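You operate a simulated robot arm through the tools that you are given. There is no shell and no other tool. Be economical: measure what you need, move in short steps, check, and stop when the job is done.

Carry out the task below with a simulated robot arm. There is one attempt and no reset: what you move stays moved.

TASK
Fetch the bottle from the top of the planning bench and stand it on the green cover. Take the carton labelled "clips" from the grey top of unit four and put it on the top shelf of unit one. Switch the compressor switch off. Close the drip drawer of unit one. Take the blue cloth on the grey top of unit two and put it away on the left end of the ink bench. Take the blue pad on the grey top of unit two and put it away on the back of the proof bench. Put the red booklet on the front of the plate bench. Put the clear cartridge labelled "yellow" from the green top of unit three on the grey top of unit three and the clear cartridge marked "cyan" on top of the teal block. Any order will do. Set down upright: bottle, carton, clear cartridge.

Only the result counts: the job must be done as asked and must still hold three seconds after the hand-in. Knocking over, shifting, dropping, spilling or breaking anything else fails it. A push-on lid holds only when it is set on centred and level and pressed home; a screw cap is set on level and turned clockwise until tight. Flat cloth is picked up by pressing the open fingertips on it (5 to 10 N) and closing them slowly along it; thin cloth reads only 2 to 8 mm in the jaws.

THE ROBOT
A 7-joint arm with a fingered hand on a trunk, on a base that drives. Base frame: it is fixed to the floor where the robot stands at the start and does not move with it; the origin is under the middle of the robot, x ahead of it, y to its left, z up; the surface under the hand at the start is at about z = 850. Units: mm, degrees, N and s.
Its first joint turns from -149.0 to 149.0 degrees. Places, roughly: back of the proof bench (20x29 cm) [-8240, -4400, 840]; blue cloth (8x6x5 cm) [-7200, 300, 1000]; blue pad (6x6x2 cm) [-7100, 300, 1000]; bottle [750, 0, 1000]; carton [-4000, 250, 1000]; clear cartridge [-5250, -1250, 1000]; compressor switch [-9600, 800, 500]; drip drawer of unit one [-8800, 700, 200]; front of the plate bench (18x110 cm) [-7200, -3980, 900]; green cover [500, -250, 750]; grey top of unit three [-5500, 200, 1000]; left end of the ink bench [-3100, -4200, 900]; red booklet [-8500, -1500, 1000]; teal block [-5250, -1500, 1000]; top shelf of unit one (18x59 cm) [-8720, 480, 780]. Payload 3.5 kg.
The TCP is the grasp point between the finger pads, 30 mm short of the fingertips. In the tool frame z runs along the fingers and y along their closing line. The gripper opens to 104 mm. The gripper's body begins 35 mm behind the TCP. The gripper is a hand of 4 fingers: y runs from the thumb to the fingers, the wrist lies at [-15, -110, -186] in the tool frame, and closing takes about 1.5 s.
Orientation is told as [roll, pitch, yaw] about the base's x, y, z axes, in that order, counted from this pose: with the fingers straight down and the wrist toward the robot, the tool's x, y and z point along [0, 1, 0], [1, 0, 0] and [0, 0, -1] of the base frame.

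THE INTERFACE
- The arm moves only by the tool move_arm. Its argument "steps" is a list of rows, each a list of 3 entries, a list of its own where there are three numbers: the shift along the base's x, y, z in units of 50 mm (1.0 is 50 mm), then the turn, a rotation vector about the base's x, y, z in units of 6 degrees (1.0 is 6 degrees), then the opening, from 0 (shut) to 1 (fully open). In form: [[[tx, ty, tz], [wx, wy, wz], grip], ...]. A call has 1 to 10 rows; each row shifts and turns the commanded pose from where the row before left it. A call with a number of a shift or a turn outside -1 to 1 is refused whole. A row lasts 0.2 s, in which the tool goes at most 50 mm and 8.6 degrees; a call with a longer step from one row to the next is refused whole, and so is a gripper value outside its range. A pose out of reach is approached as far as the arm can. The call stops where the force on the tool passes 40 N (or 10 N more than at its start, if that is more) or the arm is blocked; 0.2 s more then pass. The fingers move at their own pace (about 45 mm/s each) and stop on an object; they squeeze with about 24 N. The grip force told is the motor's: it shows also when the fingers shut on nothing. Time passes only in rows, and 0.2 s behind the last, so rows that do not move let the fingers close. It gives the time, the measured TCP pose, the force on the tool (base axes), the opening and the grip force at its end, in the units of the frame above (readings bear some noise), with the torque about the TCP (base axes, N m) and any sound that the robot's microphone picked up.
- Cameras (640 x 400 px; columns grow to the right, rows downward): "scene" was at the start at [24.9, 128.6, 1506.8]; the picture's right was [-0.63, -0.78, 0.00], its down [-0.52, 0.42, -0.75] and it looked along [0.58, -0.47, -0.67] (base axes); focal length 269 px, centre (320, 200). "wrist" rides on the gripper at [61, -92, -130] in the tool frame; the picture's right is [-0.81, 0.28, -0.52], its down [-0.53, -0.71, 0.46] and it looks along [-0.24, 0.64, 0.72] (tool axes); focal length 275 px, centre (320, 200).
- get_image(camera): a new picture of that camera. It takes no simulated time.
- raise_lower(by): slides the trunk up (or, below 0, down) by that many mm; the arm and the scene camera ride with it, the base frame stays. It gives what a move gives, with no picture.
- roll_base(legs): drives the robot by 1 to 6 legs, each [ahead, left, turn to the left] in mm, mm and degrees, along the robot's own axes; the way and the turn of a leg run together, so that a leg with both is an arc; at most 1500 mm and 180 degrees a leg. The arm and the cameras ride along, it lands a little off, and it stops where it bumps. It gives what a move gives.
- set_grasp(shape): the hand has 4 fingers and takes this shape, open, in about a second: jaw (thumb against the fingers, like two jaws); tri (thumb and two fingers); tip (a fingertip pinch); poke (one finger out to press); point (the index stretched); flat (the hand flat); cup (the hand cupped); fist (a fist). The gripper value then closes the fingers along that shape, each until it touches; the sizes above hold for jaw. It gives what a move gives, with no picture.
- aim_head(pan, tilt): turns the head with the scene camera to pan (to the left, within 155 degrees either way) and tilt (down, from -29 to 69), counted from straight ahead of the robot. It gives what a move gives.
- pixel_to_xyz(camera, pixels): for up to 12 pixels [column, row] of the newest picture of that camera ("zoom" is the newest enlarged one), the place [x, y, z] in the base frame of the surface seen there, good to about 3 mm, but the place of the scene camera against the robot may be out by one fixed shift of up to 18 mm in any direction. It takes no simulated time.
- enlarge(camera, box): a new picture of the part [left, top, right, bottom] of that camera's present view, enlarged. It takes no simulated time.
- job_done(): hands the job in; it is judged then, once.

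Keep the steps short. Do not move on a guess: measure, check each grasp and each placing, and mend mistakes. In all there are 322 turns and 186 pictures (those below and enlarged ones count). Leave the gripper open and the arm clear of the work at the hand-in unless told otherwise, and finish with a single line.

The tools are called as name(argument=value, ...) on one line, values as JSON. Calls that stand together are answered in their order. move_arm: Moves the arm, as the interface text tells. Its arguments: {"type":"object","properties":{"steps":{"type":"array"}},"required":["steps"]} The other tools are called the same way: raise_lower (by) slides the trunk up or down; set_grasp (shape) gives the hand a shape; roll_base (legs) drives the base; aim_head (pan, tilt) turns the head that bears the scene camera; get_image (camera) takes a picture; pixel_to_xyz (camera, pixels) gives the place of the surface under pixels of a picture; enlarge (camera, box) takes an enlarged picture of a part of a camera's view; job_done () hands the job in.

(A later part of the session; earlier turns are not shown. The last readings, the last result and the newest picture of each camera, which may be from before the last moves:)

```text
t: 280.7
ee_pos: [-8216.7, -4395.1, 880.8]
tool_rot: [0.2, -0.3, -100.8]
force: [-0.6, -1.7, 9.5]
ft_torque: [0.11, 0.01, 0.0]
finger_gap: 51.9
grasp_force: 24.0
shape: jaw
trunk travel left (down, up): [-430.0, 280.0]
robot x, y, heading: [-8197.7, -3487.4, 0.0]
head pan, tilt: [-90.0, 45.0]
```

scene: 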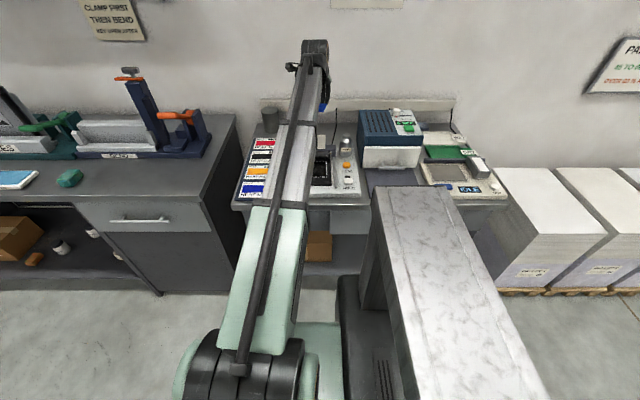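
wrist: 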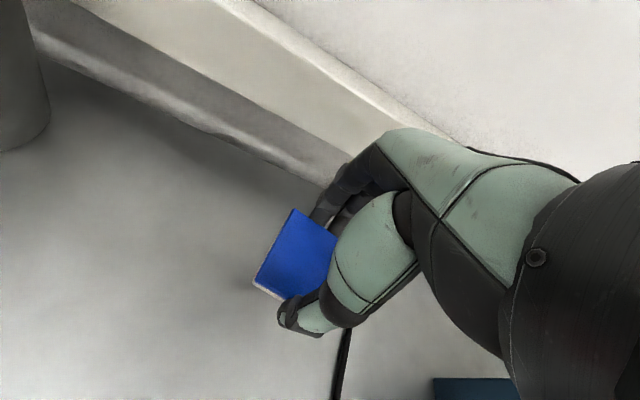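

Contact (9.5 N). Release partially (enough to clear), then rise.

move_arm(steps=[[[0, 0, 0], [0, 0, 0], 0.6], [[0, 0, 0], [0, 0, 0], 0.75], [[0, 0, 0], [0, 0, 0], 0.75], [[0, 0, 0.2], [0, 0, 0], 0.75], [[0, 0, 0.5], [0, 0, 0], 0.75], [[0, 0, 0.9], [0, 0, 0], 0.75], [[0, 0, 0.9], [0, 0, 0], 0.75], [[0, 0, 0.9], [0, 0, 0], 0.75]])

get_image(camera="wrist")

```text
t: 282.5
ee_pos: [-8217.6, -4394.9, 1051.4]
tool_rot: [0.2, -0.2, -100.9]
force: [-0.7, -0.1, 0.6]
ft_torque: [0.01, -0.01, 0.0]
finger_gap: 77.8
grasp_force: 0.1
shape: jaw
trunk travel left (down, up): [-430.0, 280.0]
robot x, y, heading: [-8200.1, -3491.2, -0.1]
head pan, tilt: [-90.0, 45.0]
```

```text
100 pictures are left
```

wrist: 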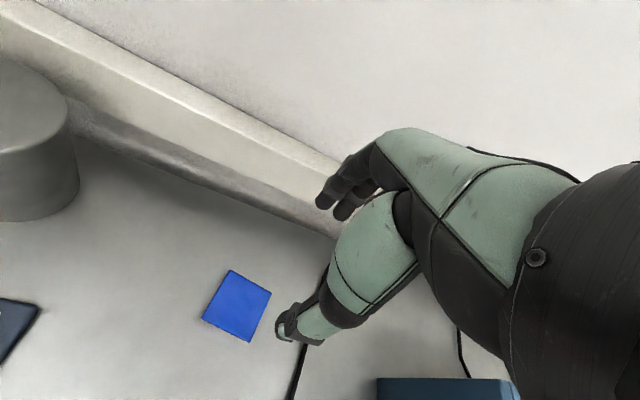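

Pad is placed. Next the red booklet at unit one's green top. I raise, retract, roll back into the aisle and turn the base by 180° so that the arm points +y.

raise_lower(by=250)

move_arm(steps=[[[0, 0.9, 0], [0, 0, 0.6], 1], [[0, 0.9, 0], [0, 0, 0.6], 1], [[0, 0.9, 0], [0, 0, 0.6], 1]])

roll_base(legs=[[250, 590, 0], [0, 0, 180], [150, -700, 0]])

aim_head(pan=-55, tilt=40)

get_image(camera="scene")

```text
t: 285.1
ee_pos: [-8216.9, -4394.6, 1300.0]
tool_rot: [0.2, -0.2, -100.9]
force: [-0.3, -0.2, -0.6]
ft_torque: [0.0, -0.01, 0.01]
finger_gap: 77.8
grasp_force: 0.0
shape: jaw
trunk travel left (down, up): [-680.0, 30.0]
robot x, y, heading: [-8199.2, -3489.2, 0.2]
head pan, tilt: [-90.0, 45.0]
```

```text
t: 285.9
ee_pos: [-8218.4, -4259.3, 1302.2]
tool_rot: [0.2, -0.3, -90.1]
force: [0.2, 0.8, 0.1]
ft_torque: [-0.02, 0.01, -0.01]
finger_gap: 103.6
grasp_force: 0.1
shape: jaw
trunk travel left (down, up): [-680.0, 30.0]
robot x, y, heading: [-8194.0, -3488.6, 0.1]
head pan, tilt: [-90.0, 45.0]
```

```text
t: 300.3
ee_pos: [-8075.0, -1436.6, 1301.8]
tool_rot: [0.2, -0.1, 90.0]
force: [-0.5, 0.2, -0.3]
ft_torque: [-0.02, 0.0, 0.02]
finger_gap: 103.8
grasp_force: 0.1
shape: jaw
trunk travel left (down, up): [-680.0, 30.0]
robot x, y, heading: [-8098.3, -2204.9, 180.0]
head pan, tilt: [-90.0, 45.0]
```

```text
t: 301.3
ee_pos: [-8075.5, -1437.0, 1301.2]
tool_rot: [0.4, -0.2, 90.0]
force: [-0.3, 1.1, 0.0]
ft_torque: [0.0, 0.02, 0.03]
finger_gap: 103.9
grasp_force: 0.1
shape: jaw
trunk travel left (down, up): [-680.0, 30.0]
robot x, y, heading: [-8099.7, -2204.8, 179.9]
head pan, tilt: [-55.0, 40.0]
```

```text
99 pictures are left
```

scene: 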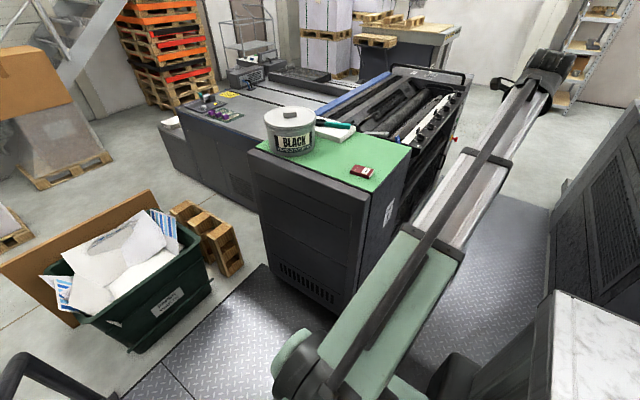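

Red booklet at (362,171) on the green top. Measuring.

enlarge(camera="scene", box=[320, 140, 420, 200])

pixel_to_xyz(camera="scene", pixels=[[362, 168], [350, 170], [373, 169], [362, 163], [340, 175], [250, 155], [410, 150], [385, 180], [335, 132], [300, 110]])

```text
6.40 times, centred on (370, 170) of scene
```

zoom: 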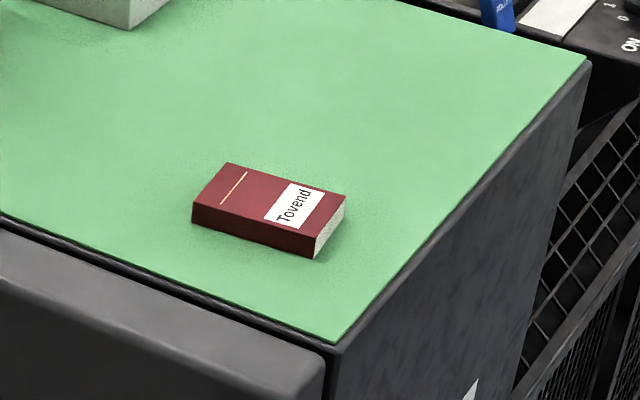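

```text
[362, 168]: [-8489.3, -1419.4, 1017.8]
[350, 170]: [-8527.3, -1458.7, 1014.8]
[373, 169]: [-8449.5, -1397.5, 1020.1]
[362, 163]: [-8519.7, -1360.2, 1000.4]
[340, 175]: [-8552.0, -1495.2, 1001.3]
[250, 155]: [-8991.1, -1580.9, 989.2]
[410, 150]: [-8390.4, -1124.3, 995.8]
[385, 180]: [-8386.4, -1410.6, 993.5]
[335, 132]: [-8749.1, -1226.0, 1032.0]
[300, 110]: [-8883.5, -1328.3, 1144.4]
```

pixel_to_xyz(camera="zoom", pixels=[[228, 165], [345, 195], [310, 232], [195, 203], [270, 200], [316, 255], [195, 222]])

```text
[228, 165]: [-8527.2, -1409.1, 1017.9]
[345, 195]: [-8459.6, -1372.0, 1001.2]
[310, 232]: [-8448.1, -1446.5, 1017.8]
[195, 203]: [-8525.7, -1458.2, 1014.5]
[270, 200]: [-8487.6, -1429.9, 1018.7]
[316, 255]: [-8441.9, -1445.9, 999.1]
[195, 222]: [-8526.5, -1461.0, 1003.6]
```

Booklet centre (-8487,-1428), z 1000–1018, long axis ≈9° off x. Moving above it with yaw ≈98.

move_arm(steps=[[[-0.916, 0.02, 0], [0, 0, 0.15], 1], [[-0.916, 0.02, 0], [0, 0, 0.15], 1], [[-0.916, 0.02, 0], [0, 0, 0.15], 1], [[-0.916, 0.02, 0], [0, 0, 0.15], 1], [[-0.916, 0.02, 0], [0, 0, 0.15], 1], [[-0.916, 0.02, 0], [0, 0, 0.15], 1], [[-0.916, 0.02, 0], [0, 0, 0.15], 1], [[-0.916, 0.02, 0], [0, 0, 0.15], 1], [[-0.916, 0.02, 0], [0, 0, 0.15], 1]])

move_arm(steps=[[[0, 0, -0.9], [0, 0, 0], 1], [[0, 0, -0.9], [0, 0, 0], 1], [[0, 0, -0.9], [0, 0, 0], 1]])

get_image(camera="wrist")

```text
t: 303.3
ee_pos: [-8489.0, -1427.1, 1299.9]
tool_rot: [0.3, -0.2, 98.1]
force: [0.2, -0.4, 0.9]
ft_torque: [0.0, 0.01, 0.0]
finger_gap: 104.1
grasp_force: 0.2
shape: jaw
trunk travel left (down, up): [-680.0, 30.0]
robot x, y, heading: [-8100.1, -2206.6, 180.1]
head pan, tilt: [-55.0, 40.0]
```

```text
t: 304.1
ee_pos: [-8490.4, -1427.0, 1164.0]
tool_rot: [0.3, -0.3, 98.2]
force: [0.9, 0.3, 0.6]
ft_torque: [0.02, 0.0, -0.03]
finger_gap: 103.8
grasp_force: 0.1
shape: jaw
trunk travel left (down, up): [-680.0, 30.0]
robot x, y, heading: [-8100.1, -2211.9, 180.0]
head pan, tilt: [-55.0, 40.0]
```

```text
97 pictures are left
```

wrist: 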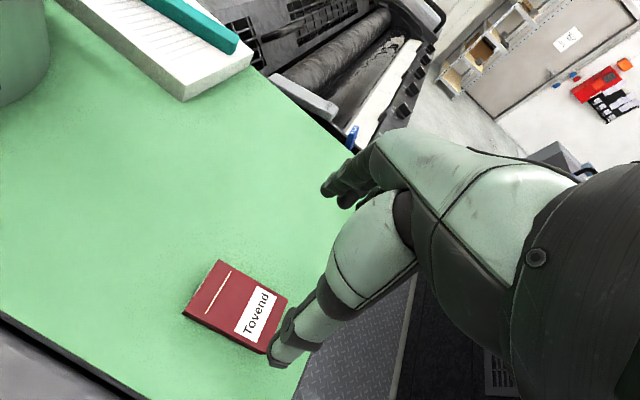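

pixel_to_xyz(camera="wrist", pixels=[[219, 262], [286, 299], [263, 350], [185, 313], [235, 305], [150, 250], [330, 290]])

```text
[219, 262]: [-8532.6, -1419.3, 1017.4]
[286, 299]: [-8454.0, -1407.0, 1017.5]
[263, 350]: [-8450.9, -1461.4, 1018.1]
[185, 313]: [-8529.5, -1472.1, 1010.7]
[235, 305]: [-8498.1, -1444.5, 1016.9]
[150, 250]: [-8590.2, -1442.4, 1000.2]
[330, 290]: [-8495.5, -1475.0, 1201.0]
```

Wrist-measured centre (-8492,-1440). Descending with the fingertips to just above the surface.

move_arm(steps=[[[-0.03, -0.26, -0.8], [0, 0, 0], 1], [[0, 0, -0.8], [0, 0, 0], 1], [[0, 0, -0.7], [0, 0, 0], 1], [[0, 0, -0.3], [0, 0, 0], 1]])

get_image(camera="wrist")

```text
t: 305.1
ee_pos: [-8488.2, -1441.4, 1036.2]
tool_rot: [0.2, -0.4, 98.0]
force: [-0.1, -1.0, -0.2]
ft_torque: [0.02, -0.02, 0.0]
finger_gap: 103.9
grasp_force: 0.0
shape: jaw
trunk travel left (down, up): [-680.0, 30.0]
robot x, y, heading: [-8095.2, -2213.9, 180.2]
head pan, tilt: [-55.0, 40.0]
```

```text
96 pictures are left
```

wrist: 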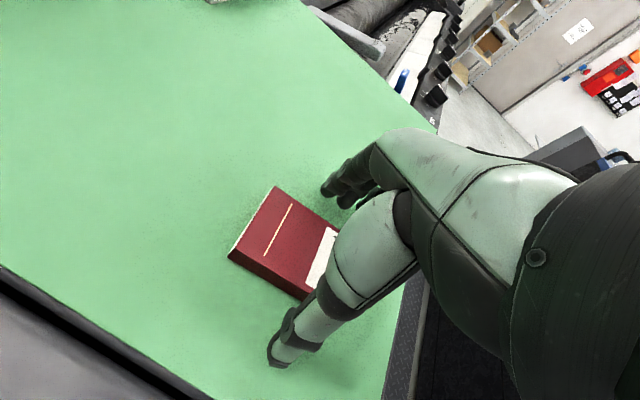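

Straddled. Lower 3 mm, close, lift.

move_arm(steps=[[[0, 0, -0.06], [0, 0, 0], 0.8], [[0, 0, 0], [0, 0, 0], 0.5], [[0, 0, 0], [0, 0, 0], 0.3], [[0, 0, 0], [0, 0, 0], 0], [[0, 0, 0], [0, 0, 0], 0], [[0, 0, 0], [0, 0, 0], 0], [[0, 0, 0], [0, 0, 0], 0]])

move_arm(steps=[[[0, 0, 0.3], [0, 0, 0], 0], [[0, 0, 0.6], [0, 0, 0], 0], [[0, 0, 0.9], [0, 0, 0], 0], [[0, 0, 0.9], [0, 0, 0], 0], [[0, 0, 0.9], [0, 0, 0], 0], [[0, 0, 0.9], [0, 0, 0], 0]])

get_image(camera="wrist")

```text
t: 306.7
ee_pos: [-8487.9, -1439.7, 1033.1]
tool_rot: [0.2, -0.3, 98.1]
force: [0.0, 0.3, -0.7]
ft_torque: [0.02, 0.03, -0.03]
finger_gap: 49.4
grasp_force: 24.1
shape: jaw
trunk travel left (down, up): [-680.0, 30.0]
robot x, y, heading: [-8100.4, -2209.7, 180.2]
head pan, tilt: [-55.0, 40.0]
```

```text
t: 308.1
ee_pos: [-8487.0, -1440.7, 1256.4]
tool_rot: [0.1, -0.2, 98.1]
force: [0.0, -0.2, 0.3]
ft_torque: [-0.02, 0.03, 0.02]
finger_gap: 49.1
grasp_force: 23.4
shape: jaw
trunk travel left (down, up): [-680.0, 30.0]
robot x, y, heading: [-8095.6, -2202.2, 180.1]
head pan, tilt: [-55.0, 40.0]
```

```text
95 pictures are left
```

wrist: 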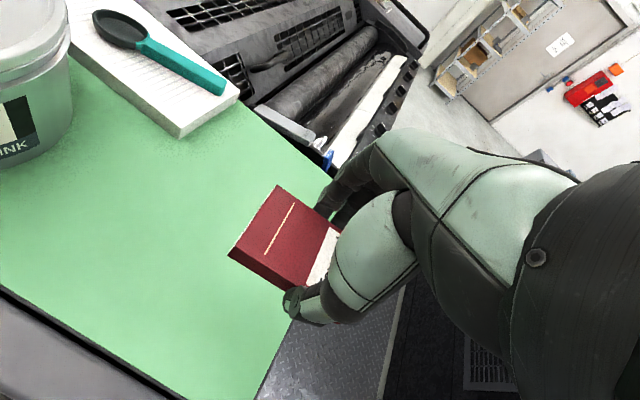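

Booklet held. Backing into the aisle and turning right 180° so the arm points to the plate bench.

roll_base(legs=[[-200, 0, 0], [0, 800, 0], [0, 0, -180]])

aim_head(pan=-60, tilt=40)

get_image(camera="scene")

```text
t: 320.9
ee_pos: [-7522.2, -3772.9, 1255.7]
tool_rot: [0.2, -0.2, -82.7]
force: [0.6, -0.5, -1.1]
ft_torque: [-0.03, 0.0, -0.02]
finger_gap: 47.7
grasp_force: 24.0
shape: jaw
trunk travel left (down, up): [-680.0, 30.0]
robot x, y, heading: [-7902.6, -3000.4, -0.7]
head pan, tilt: [-55.0, 40.0]
```

```text
t: 321.6
ee_pos: [-7523.4, -3771.7, 1255.4]
tool_rot: [0.1, -0.2, -82.7]
force: [0.5, 0.7, -1.1]
ft_torque: [-0.01, -0.03, -0.03]
finger_gap: 48.0
grasp_force: 23.6
shape: jaw
trunk travel left (down, up): [-680.0, 30.0]
robot x, y, heading: [-7903.0, -3000.7, -0.8]
head pan, tilt: [-60.0, 40.0]
```

```text
94 pictures are left
```

scene: 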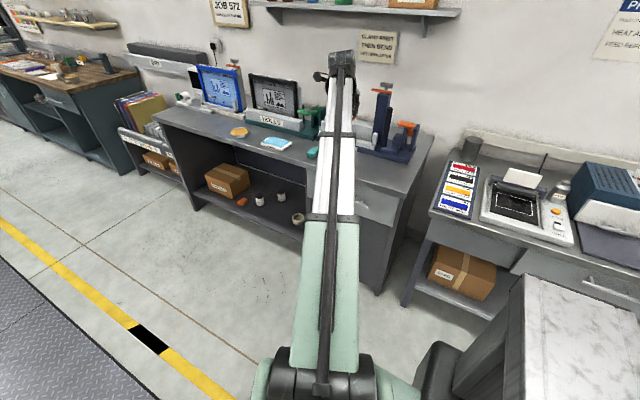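

pixel_to_xyz(camera="scene", pixels=[[375, 185], [390, 165], [400, 160], [315, 152], [400, 190], [275, 145], [240, 132], [380, 155], [430, 135], [200, 130], [305, 165]])

get_image(camera="wrist")

```text
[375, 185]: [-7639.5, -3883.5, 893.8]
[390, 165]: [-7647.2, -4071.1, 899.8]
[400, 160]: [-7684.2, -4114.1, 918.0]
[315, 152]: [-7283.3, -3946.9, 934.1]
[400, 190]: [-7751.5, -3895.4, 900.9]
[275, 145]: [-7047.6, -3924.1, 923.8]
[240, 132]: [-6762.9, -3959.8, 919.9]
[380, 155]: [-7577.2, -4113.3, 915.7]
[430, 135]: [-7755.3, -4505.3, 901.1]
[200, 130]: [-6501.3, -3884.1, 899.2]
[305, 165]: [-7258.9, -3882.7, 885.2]
```

```text
93 pictures are left
```

wrist: 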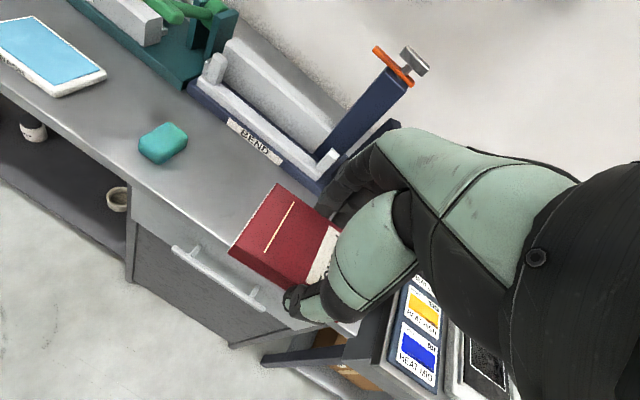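

Bench z=900, free front strip x -7330…-7750, y -3883…-4090. Placing booklet at ≈(-7510,-3975). Rolling right 200, then lowering trunk 250.

roll_base(legs=[[0, -200, 0.8]])

raise_lower(by=-250)

get_image(camera="wrist")

```text
t: 323.2
ee_pos: [-7511.0, -3968.4, 1254.3]
tool_rot: [0.2, -0.2, -81.7]
force: [0.0, -0.4, -0.9]
ft_torque: [0.06, -0.04, 0.03]
finger_gap: 48.0
grasp_force: 23.6
shape: jaw
trunk travel left (down, up): [-680.0, 30.0]
robot x, y, heading: [-7905.7, -3204.1, 0.3]
head pan, tilt: [-60.0, 40.0]
```

```text
t: 325.8
ee_pos: [-7508.7, -3968.2, 1005.7]
tool_rot: [0.2, -0.2, -81.7]
force: [0.3, -0.2, -0.8]
ft_torque: [0.02, -0.03, -0.01]
finger_gap: 47.9
grasp_force: 23.9
shape: jaw
trunk travel left (down, up): [-430.0, 280.0]
robot x, y, heading: [-7907.2, -3201.7, 0.2]
head pan, tilt: [-60.0, 40.0]
```

```text
92 pictures are left
```

wrist: 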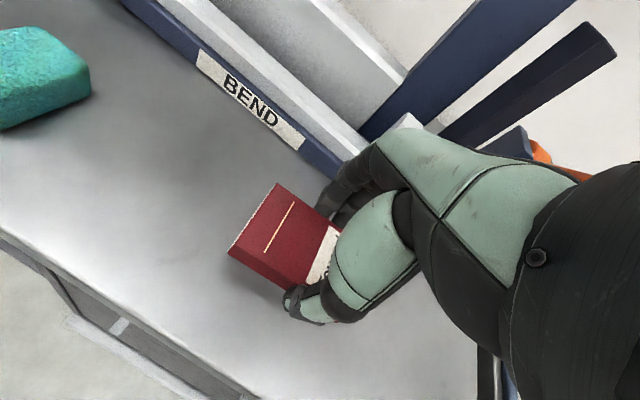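

Clear of the bender. Lowering.

move_arm(steps=[[[0, 0, -0.5], [0, 0, 0], 0], [[0, 0, -0.5], [0, 0, 0], 0], [[0, 0, -0.3], [0, 0, 0], 0], [[0, 0, -0.06], [0, 0, 0], 0], [[0, 0, -0.04], [0, 0, 0], 0], [[0, 0, -0.04], [0, 0, 0], 0]])

move_arm(steps=[[[0, 0, -0.03], [0, 0, 0], 0], [[0, 0, -0.03], [0, 0, 0], 0]])

```text
t: 327.2
ee_pos: [-7509.3, -3967.3, 933.8]
tool_rot: [0.3, -0.1, -81.8]
force: [-0.3, 0.1, -0.5]
ft_torque: [0.01, 0.03, 0.02]
finger_gap: 48.0
grasp_force: 23.7
shape: jaw
trunk travel left (down, up): [-430.0, 280.0]
robot x, y, heading: [-7906.4, -3200.3, 0.5]
head pan, tilt: [-60.0, 40.0]
```

```text
t: 327.8
ee_pos: [-7509.7, -3967.3, 931.5]
tool_rot: [0.1, -0.4, -81.7]
force: [-0.3, -1.3, 13.6]
ft_torque: [-0.07, 0.02, 0.01]
finger_gap: 48.5
grasp_force: 24.6
shape: jaw
trunk travel left (down, up): [-430.0, 280.0]
robot x, y, heading: [-7906.7, -3200.8, 0.3]
head pan, tilt: [-60.0, 40.0]
```

Contact 13.6 N. Releasing and rising.

move_arm(steps=[[[0, 0, 0], [0, 0, 0], 0.6], [[0, 0, 0], [0, 0, 0], 0.8], [[0, 0, 0], [0, 0, 0], 0.8], [[0, 0, 0.2], [0, 0, 0], 0.8], [[0, 0, 0.5], [0, 0, 0], 0.8], [[0, 0, 0.9], [0, 0, 0], 0.8], [[0, 0, 0.9], [0, 0, 0], 0.8], [[0, 0, 0.9], [0, 0, 0], 1]])

get_image(camera="wrist")

raise_lower(by=270)

```text
t: 329.6
ee_pos: [-7510.9, -3970.1, 1098.4]
tool_rot: [0.2, -0.2, -81.6]
force: [-0.7, -0.9, -0.2]
ft_torque: [0.01, -0.01, 0.01]
finger_gap: 103.5
grasp_force: 0.0
shape: jaw
trunk travel left (down, up): [-430.0, 280.0]
robot x, y, heading: [-7903.6, -3200.5, 0.1]
head pan, tilt: [-60.0, 40.0]
```

```text
91 pictures are left
```

wrist: 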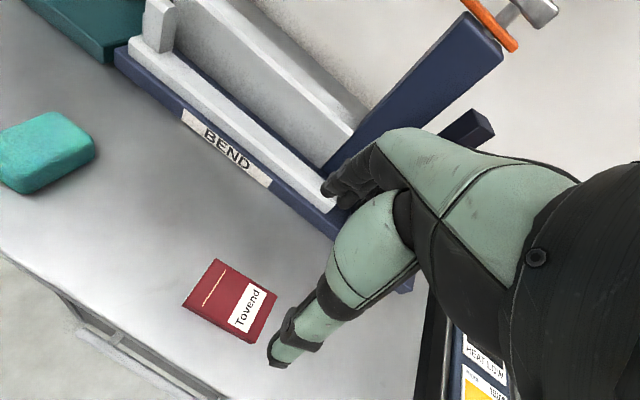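

```text
t: 332.3
ee_pos: [-7511.2, -3970.6, 1368.1]
tool_rot: [0.2, -0.2, -81.7]
force: [-0.6, -0.3, -0.3]
ft_torque: [-0.04, 0.01, 0.01]
finger_gap: 103.5
grasp_force: 0.1
shape: jaw
trunk travel left (down, up): [-700.0, 10.0]
robot x, y, heading: [-7904.9, -3200.1, 0.0]
head pan, tilt: [-60.0, 40.0]
```

Booklet placed. Now to unit three's green top: turn left 180° in the aisle and drive +x.

roll_base(legs=[[0, 320, 0], [0, 0, 180], [-1500, 0, 0], [-1500, 0, 0]])

aim_head(pan=-75, tilt=35)

get_image(camera="scene")

```text
t: 355.8
ee_pos: [-5306.0, -2109.7, 1367.7]
tool_rot: [0.2, -0.2, 98.0]
force: [0.4, -0.2, 0.6]
ft_torque: [0.01, -0.02, 0.0]
finger_gap: 103.9
grasp_force: 0.0
shape: jaw
trunk travel left (down, up): [-700.0, 10.0]
robot x, y, heading: [-4919.8, -2882.8, 179.7]
head pan, tilt: [-60.0, 40.0]
```

```text
t: 356.6
ee_pos: [-5307.2, -2109.9, 1368.8]
tool_rot: [0.3, -0.2, 97.9]
force: [0.3, -1.0, 0.7]
ft_torque: [0.0, 0.0, -0.02]
finger_gap: 103.7
grasp_force: 0.1
shape: jaw
trunk travel left (down, up): [-700.0, 10.0]
robot x, y, heading: [-4916.7, -2884.1, 179.8]
head pan, tilt: [-75.0, 35.0]
```

```text
90 pictures are left
```

scene: 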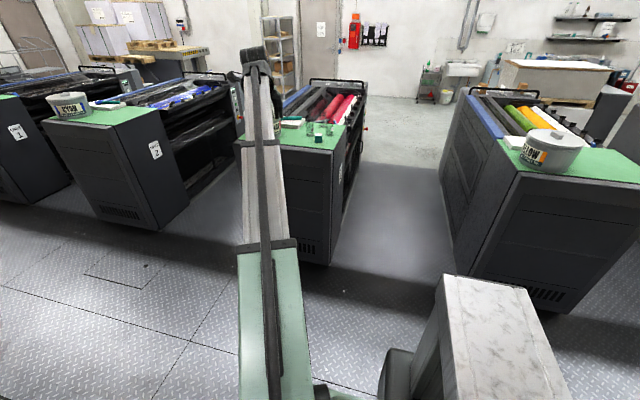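

Unit three's green top shows clear cartridges and a teal block near (318,135). Enlarging and measuring.

enlarge(camera="scene", box=[255, 85, 375, 165])

pixel_to_xyz(camera="scene", pixels=[[318, 136], [310, 128], [329, 128], [295, 122], [340, 140], [280, 143], [300, 137], [320, 90], [335, 150]])

```text
5.00 times, centred on (315, 125) of scene
```

zoom: 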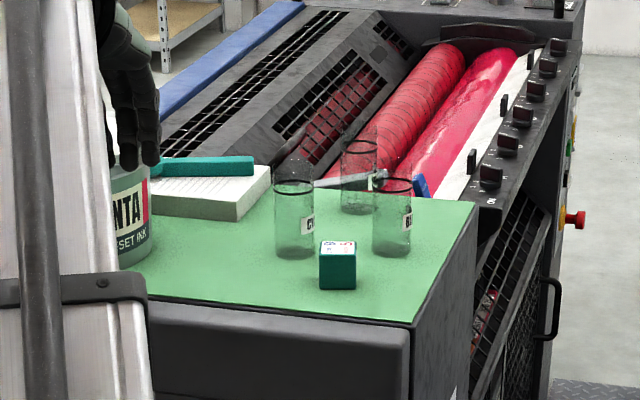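

```text
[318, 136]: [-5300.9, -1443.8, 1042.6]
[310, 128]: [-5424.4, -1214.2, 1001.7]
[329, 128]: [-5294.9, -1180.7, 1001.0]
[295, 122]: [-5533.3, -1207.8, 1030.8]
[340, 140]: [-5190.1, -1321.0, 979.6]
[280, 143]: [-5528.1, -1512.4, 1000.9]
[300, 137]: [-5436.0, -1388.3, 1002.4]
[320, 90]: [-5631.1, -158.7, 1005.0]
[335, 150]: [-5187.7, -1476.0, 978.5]
```

Three clear cartridges with labels and a teal cube. Moving closer.

roll_base(legs=[[0, -560, 0.2]])

get_image(camera="wrist")

aim_head(pan=-65, tilt=38)

get_image(camera="scene")

```text
t: 359.8
ee_pos: [-5314.0, -1547.1, 1368.2]
tool_rot: [0.2, -0.1, 98.3]
force: [0.2, -0.6, -0.5]
ft_torque: [0.03, 0.0, -0.03]
finger_gap: 103.9
grasp_force: 0.1
shape: jaw
trunk travel left (down, up): [-700.0, 10.0]
robot x, y, heading: [-4919.6, -2315.3, -179.6]
head pan, tilt: [-75.0, 35.0]
```

```text
88 pictures are left
```

wrist: 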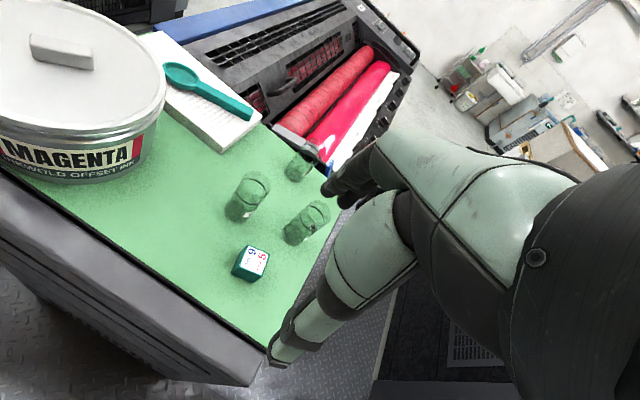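

```text
t: 360.5
ee_pos: [-5314.3, -1547.5, 1368.8]
tool_rot: [0.2, -0.2, 98.4]
force: [0.4, 0.3, -0.2]
ft_torque: [-0.03, -0.01, 0.03]
finger_gap: 103.6
grasp_force: 0.0
shape: jaw
trunk travel left (down, up): [-700.0, 10.0]
robot x, y, heading: [-4923.9, -2316.8, -179.7]
head pan, tilt: [-65.0, 38.0]
```

```text
87 pictures are left
```

scene: 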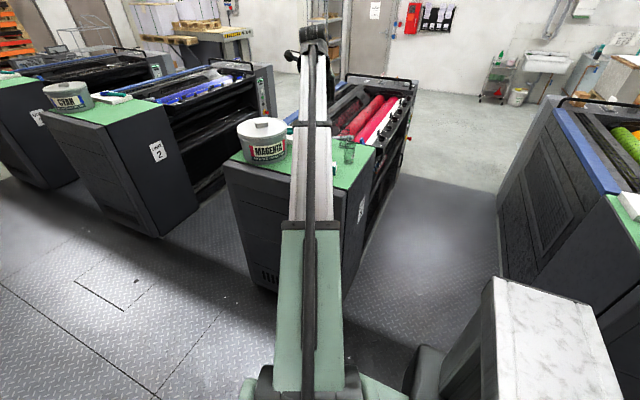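

enlarge(camera="wrist", box=[210, 130, 350, 300])

enlarge(camera="scene", box=[320, 120, 380, 180])

```text
2.35 times, centred on (280, 215) of wrist
```

zoom: 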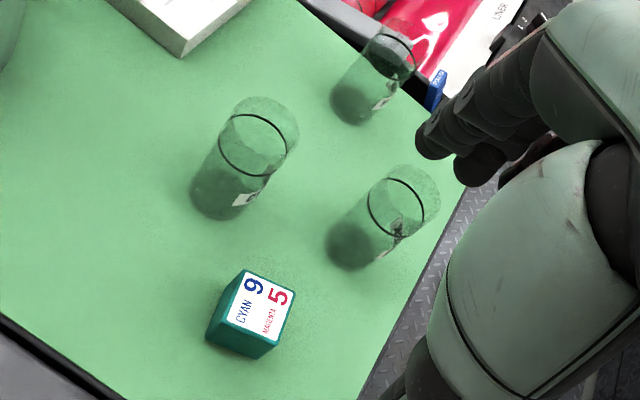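

```text
6.67 times, centred on (350, 150) of scene
```

zoom: 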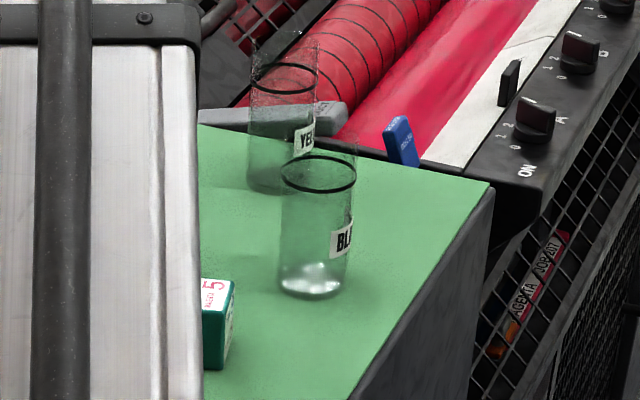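

Left = "C…" (cyan), right-front = "BL…", back = "YE…". Measuring base circles, rings and the teal cube in this zoom... first re-zoom wrist, then pixels.

enlarge(camera="wrist", box=[210, 130, 350, 300])

pixel_to_xyz(camera="zoom", pixels=[[218, 192], [242, 201], [220, 143], [268, 178], [353, 248], [384, 250], [357, 106], [385, 98], [245, 270], [293, 291], [272, 337], [232, 322]])

```text
2.35 times, centred on (280, 215) of wrist
```

zoom: 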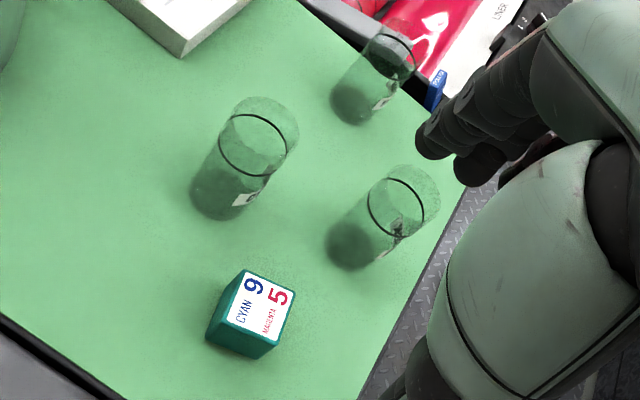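

```text
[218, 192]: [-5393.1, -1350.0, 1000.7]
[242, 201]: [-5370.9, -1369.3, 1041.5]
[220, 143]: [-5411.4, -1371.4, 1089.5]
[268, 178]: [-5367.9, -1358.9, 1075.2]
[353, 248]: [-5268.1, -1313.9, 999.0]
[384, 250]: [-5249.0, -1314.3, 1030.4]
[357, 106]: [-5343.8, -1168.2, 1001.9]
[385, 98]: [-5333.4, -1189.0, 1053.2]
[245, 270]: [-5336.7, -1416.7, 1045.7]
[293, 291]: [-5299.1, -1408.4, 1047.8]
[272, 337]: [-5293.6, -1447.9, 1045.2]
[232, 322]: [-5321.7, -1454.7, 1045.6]
```

Cyan ≈(-5390,-1358), yellow ≈(-5342,-1172), black (-5268,-1314), teal cube centre ≈(-5314,-1432) top z≈1046. Rolling closer so all are in reach.

roll_base(legs=[[180, -290, -0.3]])

move_arm(steps=[[[0.4, -0.6, 0], [0, 0, -0.2], 1], [[0.4, -0.6, 0], [0, 0, -0.2], 1], [[0.4, -0.6, -0.3], [0, 0, -0.2], 1], [[0.4, -0.5, -0.6], [0, 0, 0], 1], [[0.4, -0.3, -0.7], [0, 0, 0], 1]])

get_image(camera="wrist")

```text
t: 362.7
ee_pos: [-5491.8, -1259.5, 1367.0]
tool_rot: [0.1, -0.2, 98.3]
force: [-0.2, 0.0, -0.4]
ft_torque: [-0.03, -0.04, -0.01]
finger_gap: 103.8
grasp_force: 0.1
shape: jaw
trunk travel left (down, up): [-700.0, 10.0]
robot x, y, heading: [-5101.5, -2025.3, -179.5]
head pan, tilt: [-65.0, 38.0]
```

```text
t: 363.9
ee_pos: [-5390.6, -1392.1, 1287.1]
tool_rot: [0.1, -0.3, 94.6]
force: [0.0, -0.3, 0.6]
ft_torque: [0.02, 0.0, 0.0]
finger_gap: 103.7
grasp_force: 0.0
shape: jaw
trunk travel left (down, up): [-700.0, 10.0]
robot x, y, heading: [-5099.9, -2025.1, -179.8]
head pan, tilt: [-65.0, 38.0]
```

```text
83 pictures are left
```

wrist: 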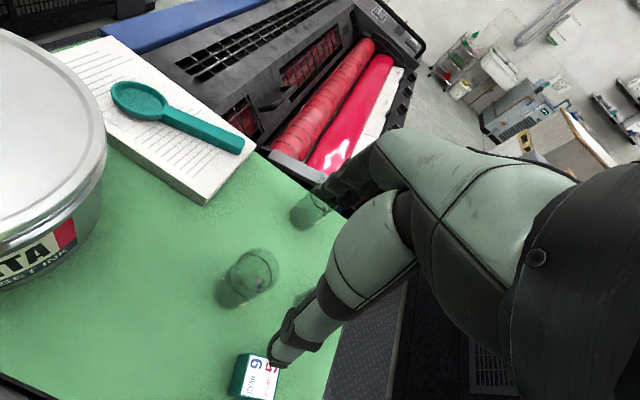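

enlarge(camera="wrist", box=[200, 235, 300, 320])

```text
4.71 times, centred on (250, 278) of wrist
```

zoom: 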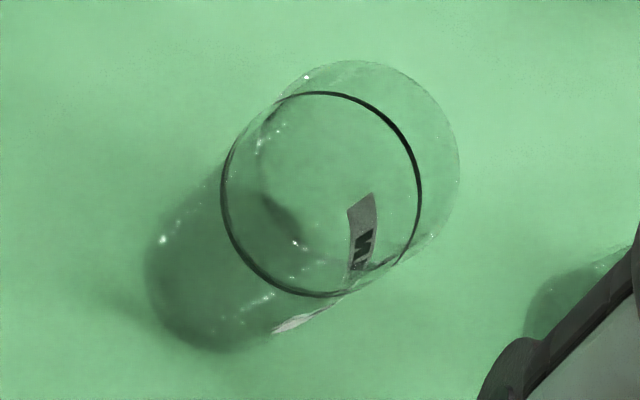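

By ray geometry: cyan centre (-5392,-1360), dia ≈52, top ≈1116. Moving over it and descending to TCP z≈1090.

move_arm(steps=[[[-0.03, 0.64, 0], [0, 0, 0], 1], [[0, 0, -0.9], [0, 0, 0], 1], [[0, 0, -0.9], [0, 0, 0], 1], [[0, 0, -0.9], [0, 0, 0], 1]])

get_image(camera="wrist")

```text
t: 364.9
ee_pos: [-5393.9, -1357.4, 1150.1]
tool_rot: [0.2, -0.2, 94.7]
force: [-0.2, -0.4, -0.5]
ft_torque: [-0.02, 0.03, 0.0]
finger_gap: 103.8
grasp_force: 0.0
shape: jaw
trunk travel left (down, up): [-700.0, 10.0]
robot x, y, heading: [-5096.4, -2027.2, -179.7]
head pan, tilt: [-65.0, 38.0]
```

```text
81 pictures are left
```

wrist: 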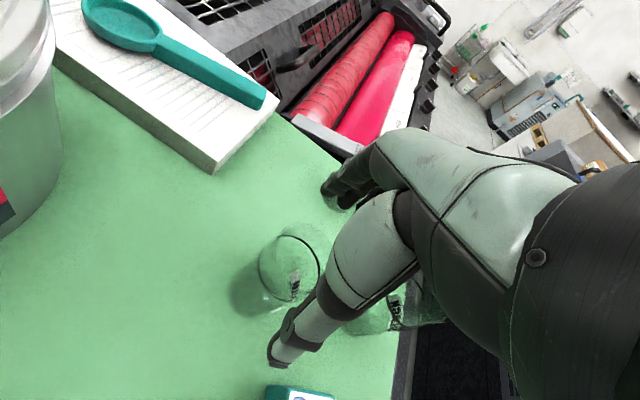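

Ring is seen at (290,267), where the tool axis predicts (288,272): well centred. Descending 60 mm and closing softly.

move_arm(steps=[[[0, 0, -0.5], [0, 0, 0], 1], [[0, 0, -0.5], [0, 0, 0], 1], [[0, 0, -0.2], [0, 0, 0], 1], [[0, 0, 0], [0, 0, 0], 0.8], [[0, 0, 0], [0, 0, 0], 0.6], [[0, 0, 0], [0, 0, 0], 0.4], [[0, 0, 0], [0, 0, 0], 0.2], [[0, 0, 0], [0, 0, 0], 0.2], [[0, 0, 0], [0, 0, 0], 0.2]])

get_image(camera="wrist")

```text
t: 366.9
ee_pos: [-5393.3, -1358.5, 1093.0]
tool_rot: [0.2, -0.2, 94.7]
force: [0.5, -0.3, 0.1]
ft_torque: [-0.01, 0.02, 0.0]
finger_gap: 43.2
grasp_force: 23.9
shape: jaw
trunk travel left (down, up): [-700.0, 10.0]
robot x, y, heading: [-5099.1, -2030.0, -179.9]
head pan, tilt: [-65.0, 38.0]
```

```text
80 pictures are left
```

wrist: 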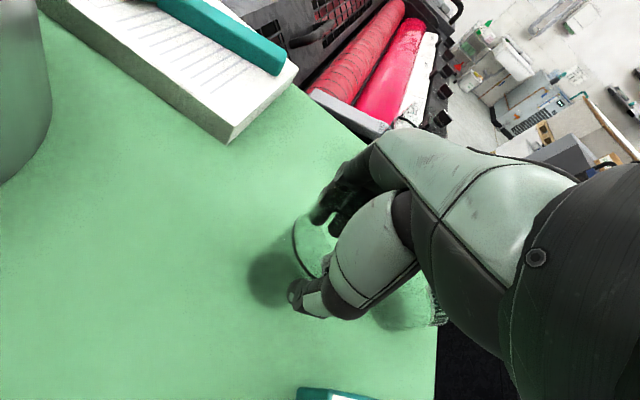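

Held (43 mm). Lifting 75 mm and looking.

move_arm(steps=[[[0, 0, 0.3], [0, 0, 0], 0.2], [[0, 0, 0.5], [0, 0, 0], 0.2], [[0, 0, 0.7], [0, 0, 0], 0.2]])

get_image(camera="wrist")

```text
t: 367.7
ee_pos: [-5392.9, -1358.1, 1169.2]
tool_rot: [0.1, -0.2, 94.7]
force: [0.0, -0.3, -1.8]
ft_torque: [-0.04, -0.02, 0.03]
finger_gap: 42.9
grasp_force: 23.5
shape: jaw
trunk travel left (down, up): [-700.0, 10.0]
robot x, y, heading: [-5099.4, -2026.4, -179.8]
head pan, tilt: [-65.0, 38.0]
```

```text
79 pictures are left
```

wrist: 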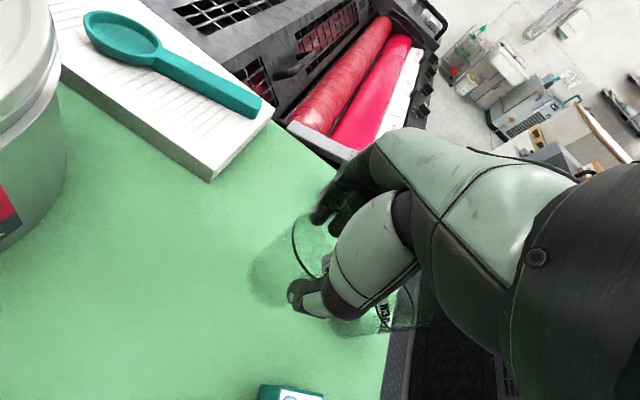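

I need a precise fix on the teal cube: moving aside to see it unobstructed.

move_arm(steps=[[[0, -0.8, 0.1], [0, 0, 0], 0.2], [[0.2, -0.9, 0.1], [0, 0, 0], 0.2], [[0.4, -0.9, 0.1], [0, 0, 0], 0.2], [[0.4, -0.8, 0], [0, 0, 0], 0.2]])

enlarge(camera="wrist", box=[160, 140, 360, 320])

```text
t: 368.7
ee_pos: [-5342.3, -1527.7, 1185.5]
tool_rot: [0.3, -0.3, 94.6]
force: [-0.2, 0.2, -1.7]
ft_torque: [-0.01, 0.02, 0.01]
finger_gap: 42.9
grasp_force: 23.6
shape: jaw
trunk travel left (down, up): [-700.0, 10.0]
robot x, y, heading: [-5097.0, -2025.8, -179.7]
head pan, tilt: [-65.0, 38.0]
```

```text
2.22 times, centred on (260, 230) of wrist
```

zoom: 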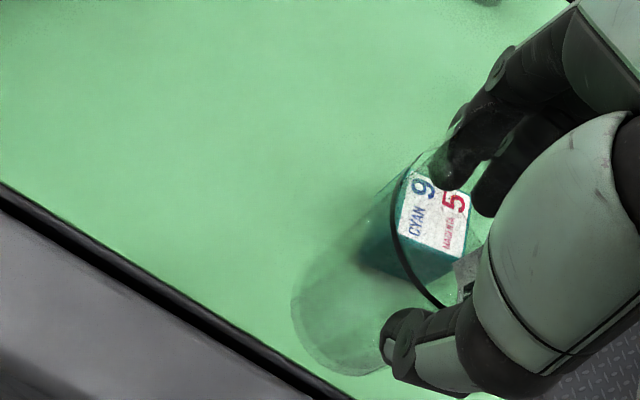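

move_arm(steps=[[[0.8, 0, 0.2], [0, 0, 0], 0.2], [[0.8, 0, 0.2], [0, 0, 0], 0.2], [[0.5, 0, 0.2], [0, 0, 0], 0.2]])

enlarge(camera="wrist", box=[160, 140, 320, 280])

```text
t: 369.5
ee_pos: [-5238.0, -1527.3, 1213.9]
tool_rot: [0.3, -0.2, 94.7]
force: [0.1, -0.4, -1.1]
ft_torque: [0.02, 0.0, 0.01]
finger_gap: 42.9
grasp_force: 24.1
shape: jaw
trunk travel left (down, up): [-700.0, 10.0]
robot x, y, heading: [-5097.1, -2029.0, -179.7]
head pan, tilt: [-65.0, 38.0]
```

```text
2.86 times, centred on (240, 210) of wrist
```

zoom: 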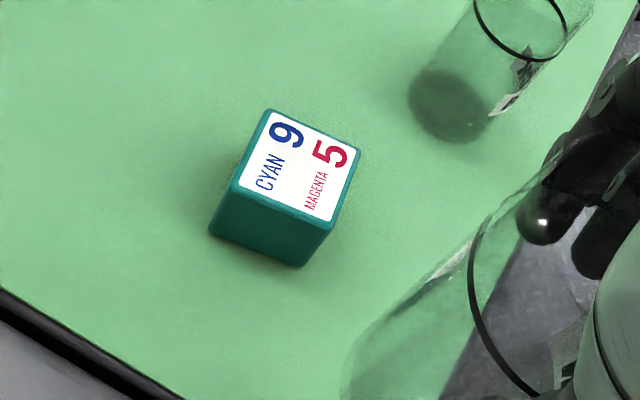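

pixel_to_xyz(camera="zoom", pixels=[[269, 115], [354, 151], [330, 223], [240, 184], [298, 168], [300, 170], [314, 130], [285, 205], [255, 150], [344, 187]])

```text
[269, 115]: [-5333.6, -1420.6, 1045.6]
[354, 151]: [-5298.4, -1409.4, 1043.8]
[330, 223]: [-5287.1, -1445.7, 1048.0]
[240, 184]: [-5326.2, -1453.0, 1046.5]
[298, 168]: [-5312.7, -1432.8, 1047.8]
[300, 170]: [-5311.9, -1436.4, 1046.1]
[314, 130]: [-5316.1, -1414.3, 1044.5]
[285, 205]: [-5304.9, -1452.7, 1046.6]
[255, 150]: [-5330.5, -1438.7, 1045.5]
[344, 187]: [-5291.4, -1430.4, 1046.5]
```

Teal cube centre (-5311,-1433), top 1046, ~40 mm wide. Checking where the held cartridge sits relative to the tool axis.

enlarge(camera="wrist", box=[220, 220, 360, 330])

```text
3.64 times, centred on (290, 275) of wrist
```

zoom: 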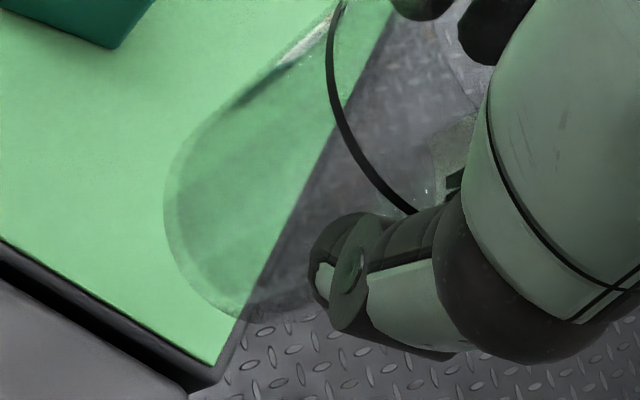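

Held cartridge is centred on the tool axis within 2 mm. Moving over the cube centre and lowering to just above.

move_arm(steps=[[[-0.5, 0.6, 0], [0, 0, 0], 0.2], [[-0.5, 0.6, 0], [0, 0, 0], 0.2], [[-0.46, 0.68, 0], [0, 0, 0], 0.2], [[0, 0, -0.6], [0, 0, 0], 0.2], [[0, 0, -0.6], [0, 0, 0], 0.2], [[0, 0, 0], [0, 0, 0], 0.2]])

enlarge(camera="wrist", box=[200, 180, 360, 340])

enlarge(camera="scene", box=[180, 90, 420, 250])

```text
t: 370.9
ee_pos: [-5312.8, -1433.9, 1152.3]
tool_rot: [0.2, -0.2, 94.6]
force: [0.4, -0.2, -1.5]
ft_torque: [0.01, 0.0, 0.03]
finger_gap: 43.2
grasp_force: 23.8
shape: jaw
trunk travel left (down, up): [-700.0, 10.0]
robot x, y, heading: [-5099.6, -2029.5, -179.8]
head pan, tilt: [-65.0, 38.0]
```

```text
2.50 times, centred on (280, 260) of wrist
```

zoom: 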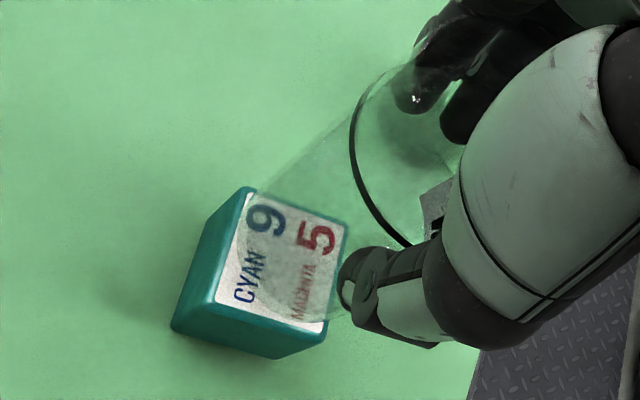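

```text
2.50 times, centred on (300, 170) of scene
```

zoom: 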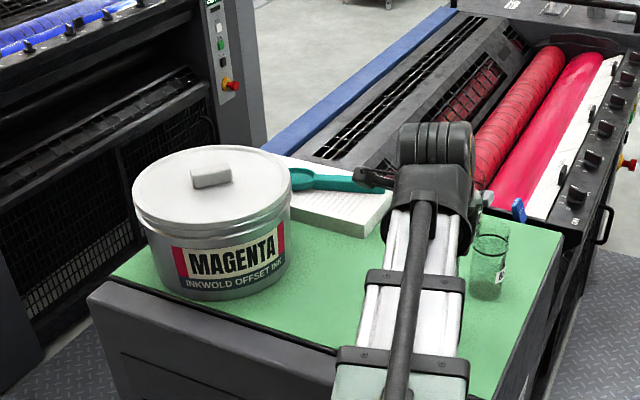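

Cube centre lies at the predicted axis point (285,264) vs seen (283,262): aligned within ~1 mm. Lowering gently to contact.

move_arm(steps=[[[0, 0, -0.1], [0, 0, 0], 0.2], [[0, 0, -0.08], [0, 0, 0], 0.2], [[0, 0, -0.04], [0, 0, 0], 0.2], [[0, 0, -0.02], [0, 0, 0], 0.2]])

move_arm(steps=[[[0, 0, -0.02], [0, 0, 0], 0.2], [[0, 0, -0.02], [0, 0, 0], 0.2]])

```text
t: 371.9
ee_pos: [-5312.5, -1433.2, 1141.4]
tool_rot: [0.3, -0.2, 94.8]
force: [-0.2, 0.6, -0.6]
ft_torque: [-0.02, 0.0, -0.02]
finger_gap: 43.1
grasp_force: 24.0
shape: jaw
trunk travel left (down, up): [-700.0, 10.0]
robot x, y, heading: [-5097.5, -2024.1, -179.7]
head pan, tilt: [-65.0, 38.0]
```

```text
t: 372.5
ee_pos: [-5312.0, -1433.1, 1139.5]
tool_rot: [0.2, -0.2, 94.7]
force: [0.2, -0.8, -1.8]
ft_torque: [0.02, -0.01, 0.02]
finger_gap: 42.9
grasp_force: 23.6
shape: jaw
trunk travel left (down, up): [-700.0, 10.0]
robot x, y, heading: [-5100.9, -2025.9, -179.6]
head pan, tilt: [-65.0, 38.0]
```

move_arm(steps=[[[0, 0, -0.02], [0, 0, 0], 0.2], [[0, 0, -0.02], [0, 0, 0], 0.2]])

```text
t: 373.1
ee_pos: [-5312.2, -1433.5, 1138.2]
tool_rot: [0.2, -0.2, 94.7]
force: [1.2, -0.4, 4.1]
ft_torque: [0.01, 0.0, 0.02]
finger_gap: 43.2
grasp_force: 23.7
shape: jaw
trunk travel left (down, up): [-700.0, 10.0]
robot x, y, heading: [-5099.8, -2030.0, -179.7]
head pan, tilt: [-65.0, 38.0]
```

Contact (+4 N). Opening slowly, not fully (0.65).

move_arm(steps=[[[0, 0, 0], [0, 0, 0], 0.43], [[0, 0, 0], [0, 0, 0], 0.46], [[0, 0, 0], [0, 0, 0], 0.5], [[0, 0, 0], [0, 0, 0], 0.55], [[0, 0, 0], [0, 0, 0], 0.6], [[0, 0, 0], [0, 0, 0], 0.65], [[0, 0, 0], [0, 0, 0], 0.7], [[0, 0, 0], [0, 0, 0], 0.7]])

enlarge(camera="wrist", box=[200, 180, 360, 340])

```text
t: 374.9
ee_pos: [-5311.1, -1432.9, 1138.0]
tool_rot: [0.2, -0.2, 94.8]
force: [-0.1, 0.3, -0.4]
ft_torque: [-0.01, -0.06, 0.0]
finger_gap: 72.1
grasp_force: 0.0
shape: jaw
trunk travel left (down, up): [-700.0, 10.0]
robot x, y, heading: [-5098.6, -2024.9, -179.5]
head pan, tilt: [-65.0, 38.0]
```

```text
2.50 times, centred on (280, 260) of wrist
```

zoom: 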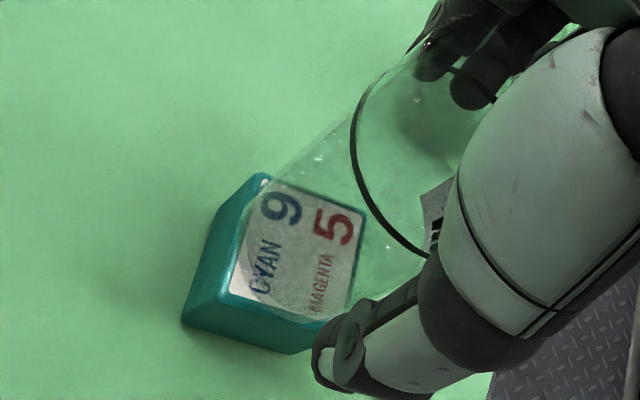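

It stands. Rising straight up 150 mm.

move_arm(steps=[[[0, 0, 0.2], [0, 0, 0], 0.7], [[0, 0, 0.4], [0, 0, 0], 0.7], [[0, 0, 0.8], [0, 0, 0], 0.7], [[0, 0, 0.8], [0, 0, 0], 0.8], [[0, 0, 0.8], [0, 0, 0], 1]])

get_image(camera="wrist")

```text
t: 376.1
ee_pos: [-5310.2, -1434.2, 1288.1]
tool_rot: [0.2, -0.2, 94.6]
force: [0.0, -0.4, 0.0]
ft_torque: [0.02, 0.02, 0.04]
finger_gap: 103.5
grasp_force: 0.2
shape: jaw
trunk travel left (down, up): [-700.0, 10.0]
robot x, y, heading: [-5096.5, -2028.5, -179.7]
head pan, tilt: [-65.0, 38.0]
```

```text
72 pictures are left
```

wrist: 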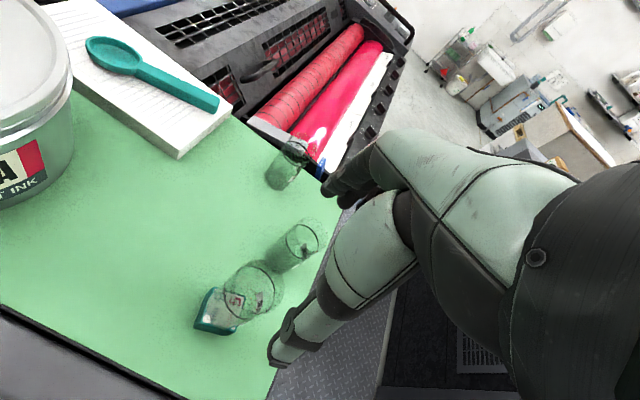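

Cyan stands on the teal cube. Next, yellow: moving toward it at height.

move_arm(steps=[[[-0.15, 0.9, 0], [0, 0, 0], 1], [[-0.15, 0.9, 0], [0, 0, 0], 1], [[-0.15, 0.9, 0], [0, 0, 0], 1], [[-0.15, 0.9, 0], [0, 0, 0], 1], [[-0.05, 0.6, 0], [0, 0, 0], 1]])

enlarge(camera="wrist", box=[160, 180, 360, 340])

```text
t: 377.3
ee_pos: [-5343.9, -1221.6, 1286.9]
tool_rot: [0.1, -0.2, 94.6]
force: [-0.1, 0.1, -0.1]
ft_torque: [-0.01, 0.0, -0.01]
finger_gap: 103.8
grasp_force: 0.0
shape: jaw
trunk travel left (down, up): [-700.0, 10.0]
robot x, y, heading: [-5100.7, -2030.3, -179.9]
head pan, tilt: [-65.0, 38.0]
```

```text
2.50 times, centred on (260, 260) of wrist
```

zoom: 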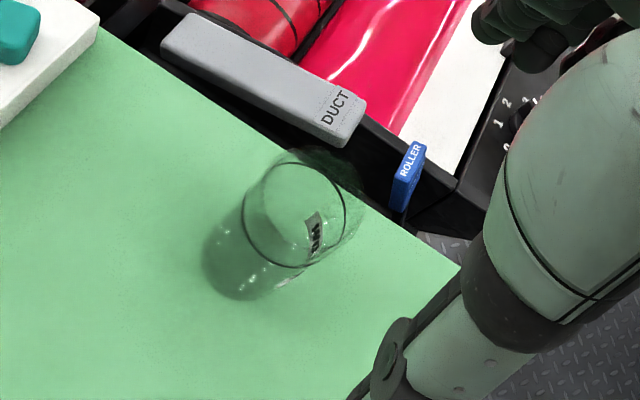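

Yellow's computed centre ≈ (-5353,-1176). Checking heights of what lies behind it (DUCT block, ROLLER tag).

pixel_to_xyz(camera="zoom", pixels=[[265, 80], [345, 110], [412, 165], [400, 200], [250, 130], [380, 215], [213, 20], [330, 150]])

```text
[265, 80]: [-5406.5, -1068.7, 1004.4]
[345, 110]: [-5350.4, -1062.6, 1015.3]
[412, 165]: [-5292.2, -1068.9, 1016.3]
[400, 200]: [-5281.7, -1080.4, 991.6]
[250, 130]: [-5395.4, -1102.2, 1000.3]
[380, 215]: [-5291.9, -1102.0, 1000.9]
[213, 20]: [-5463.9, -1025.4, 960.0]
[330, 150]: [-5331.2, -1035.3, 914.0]
```

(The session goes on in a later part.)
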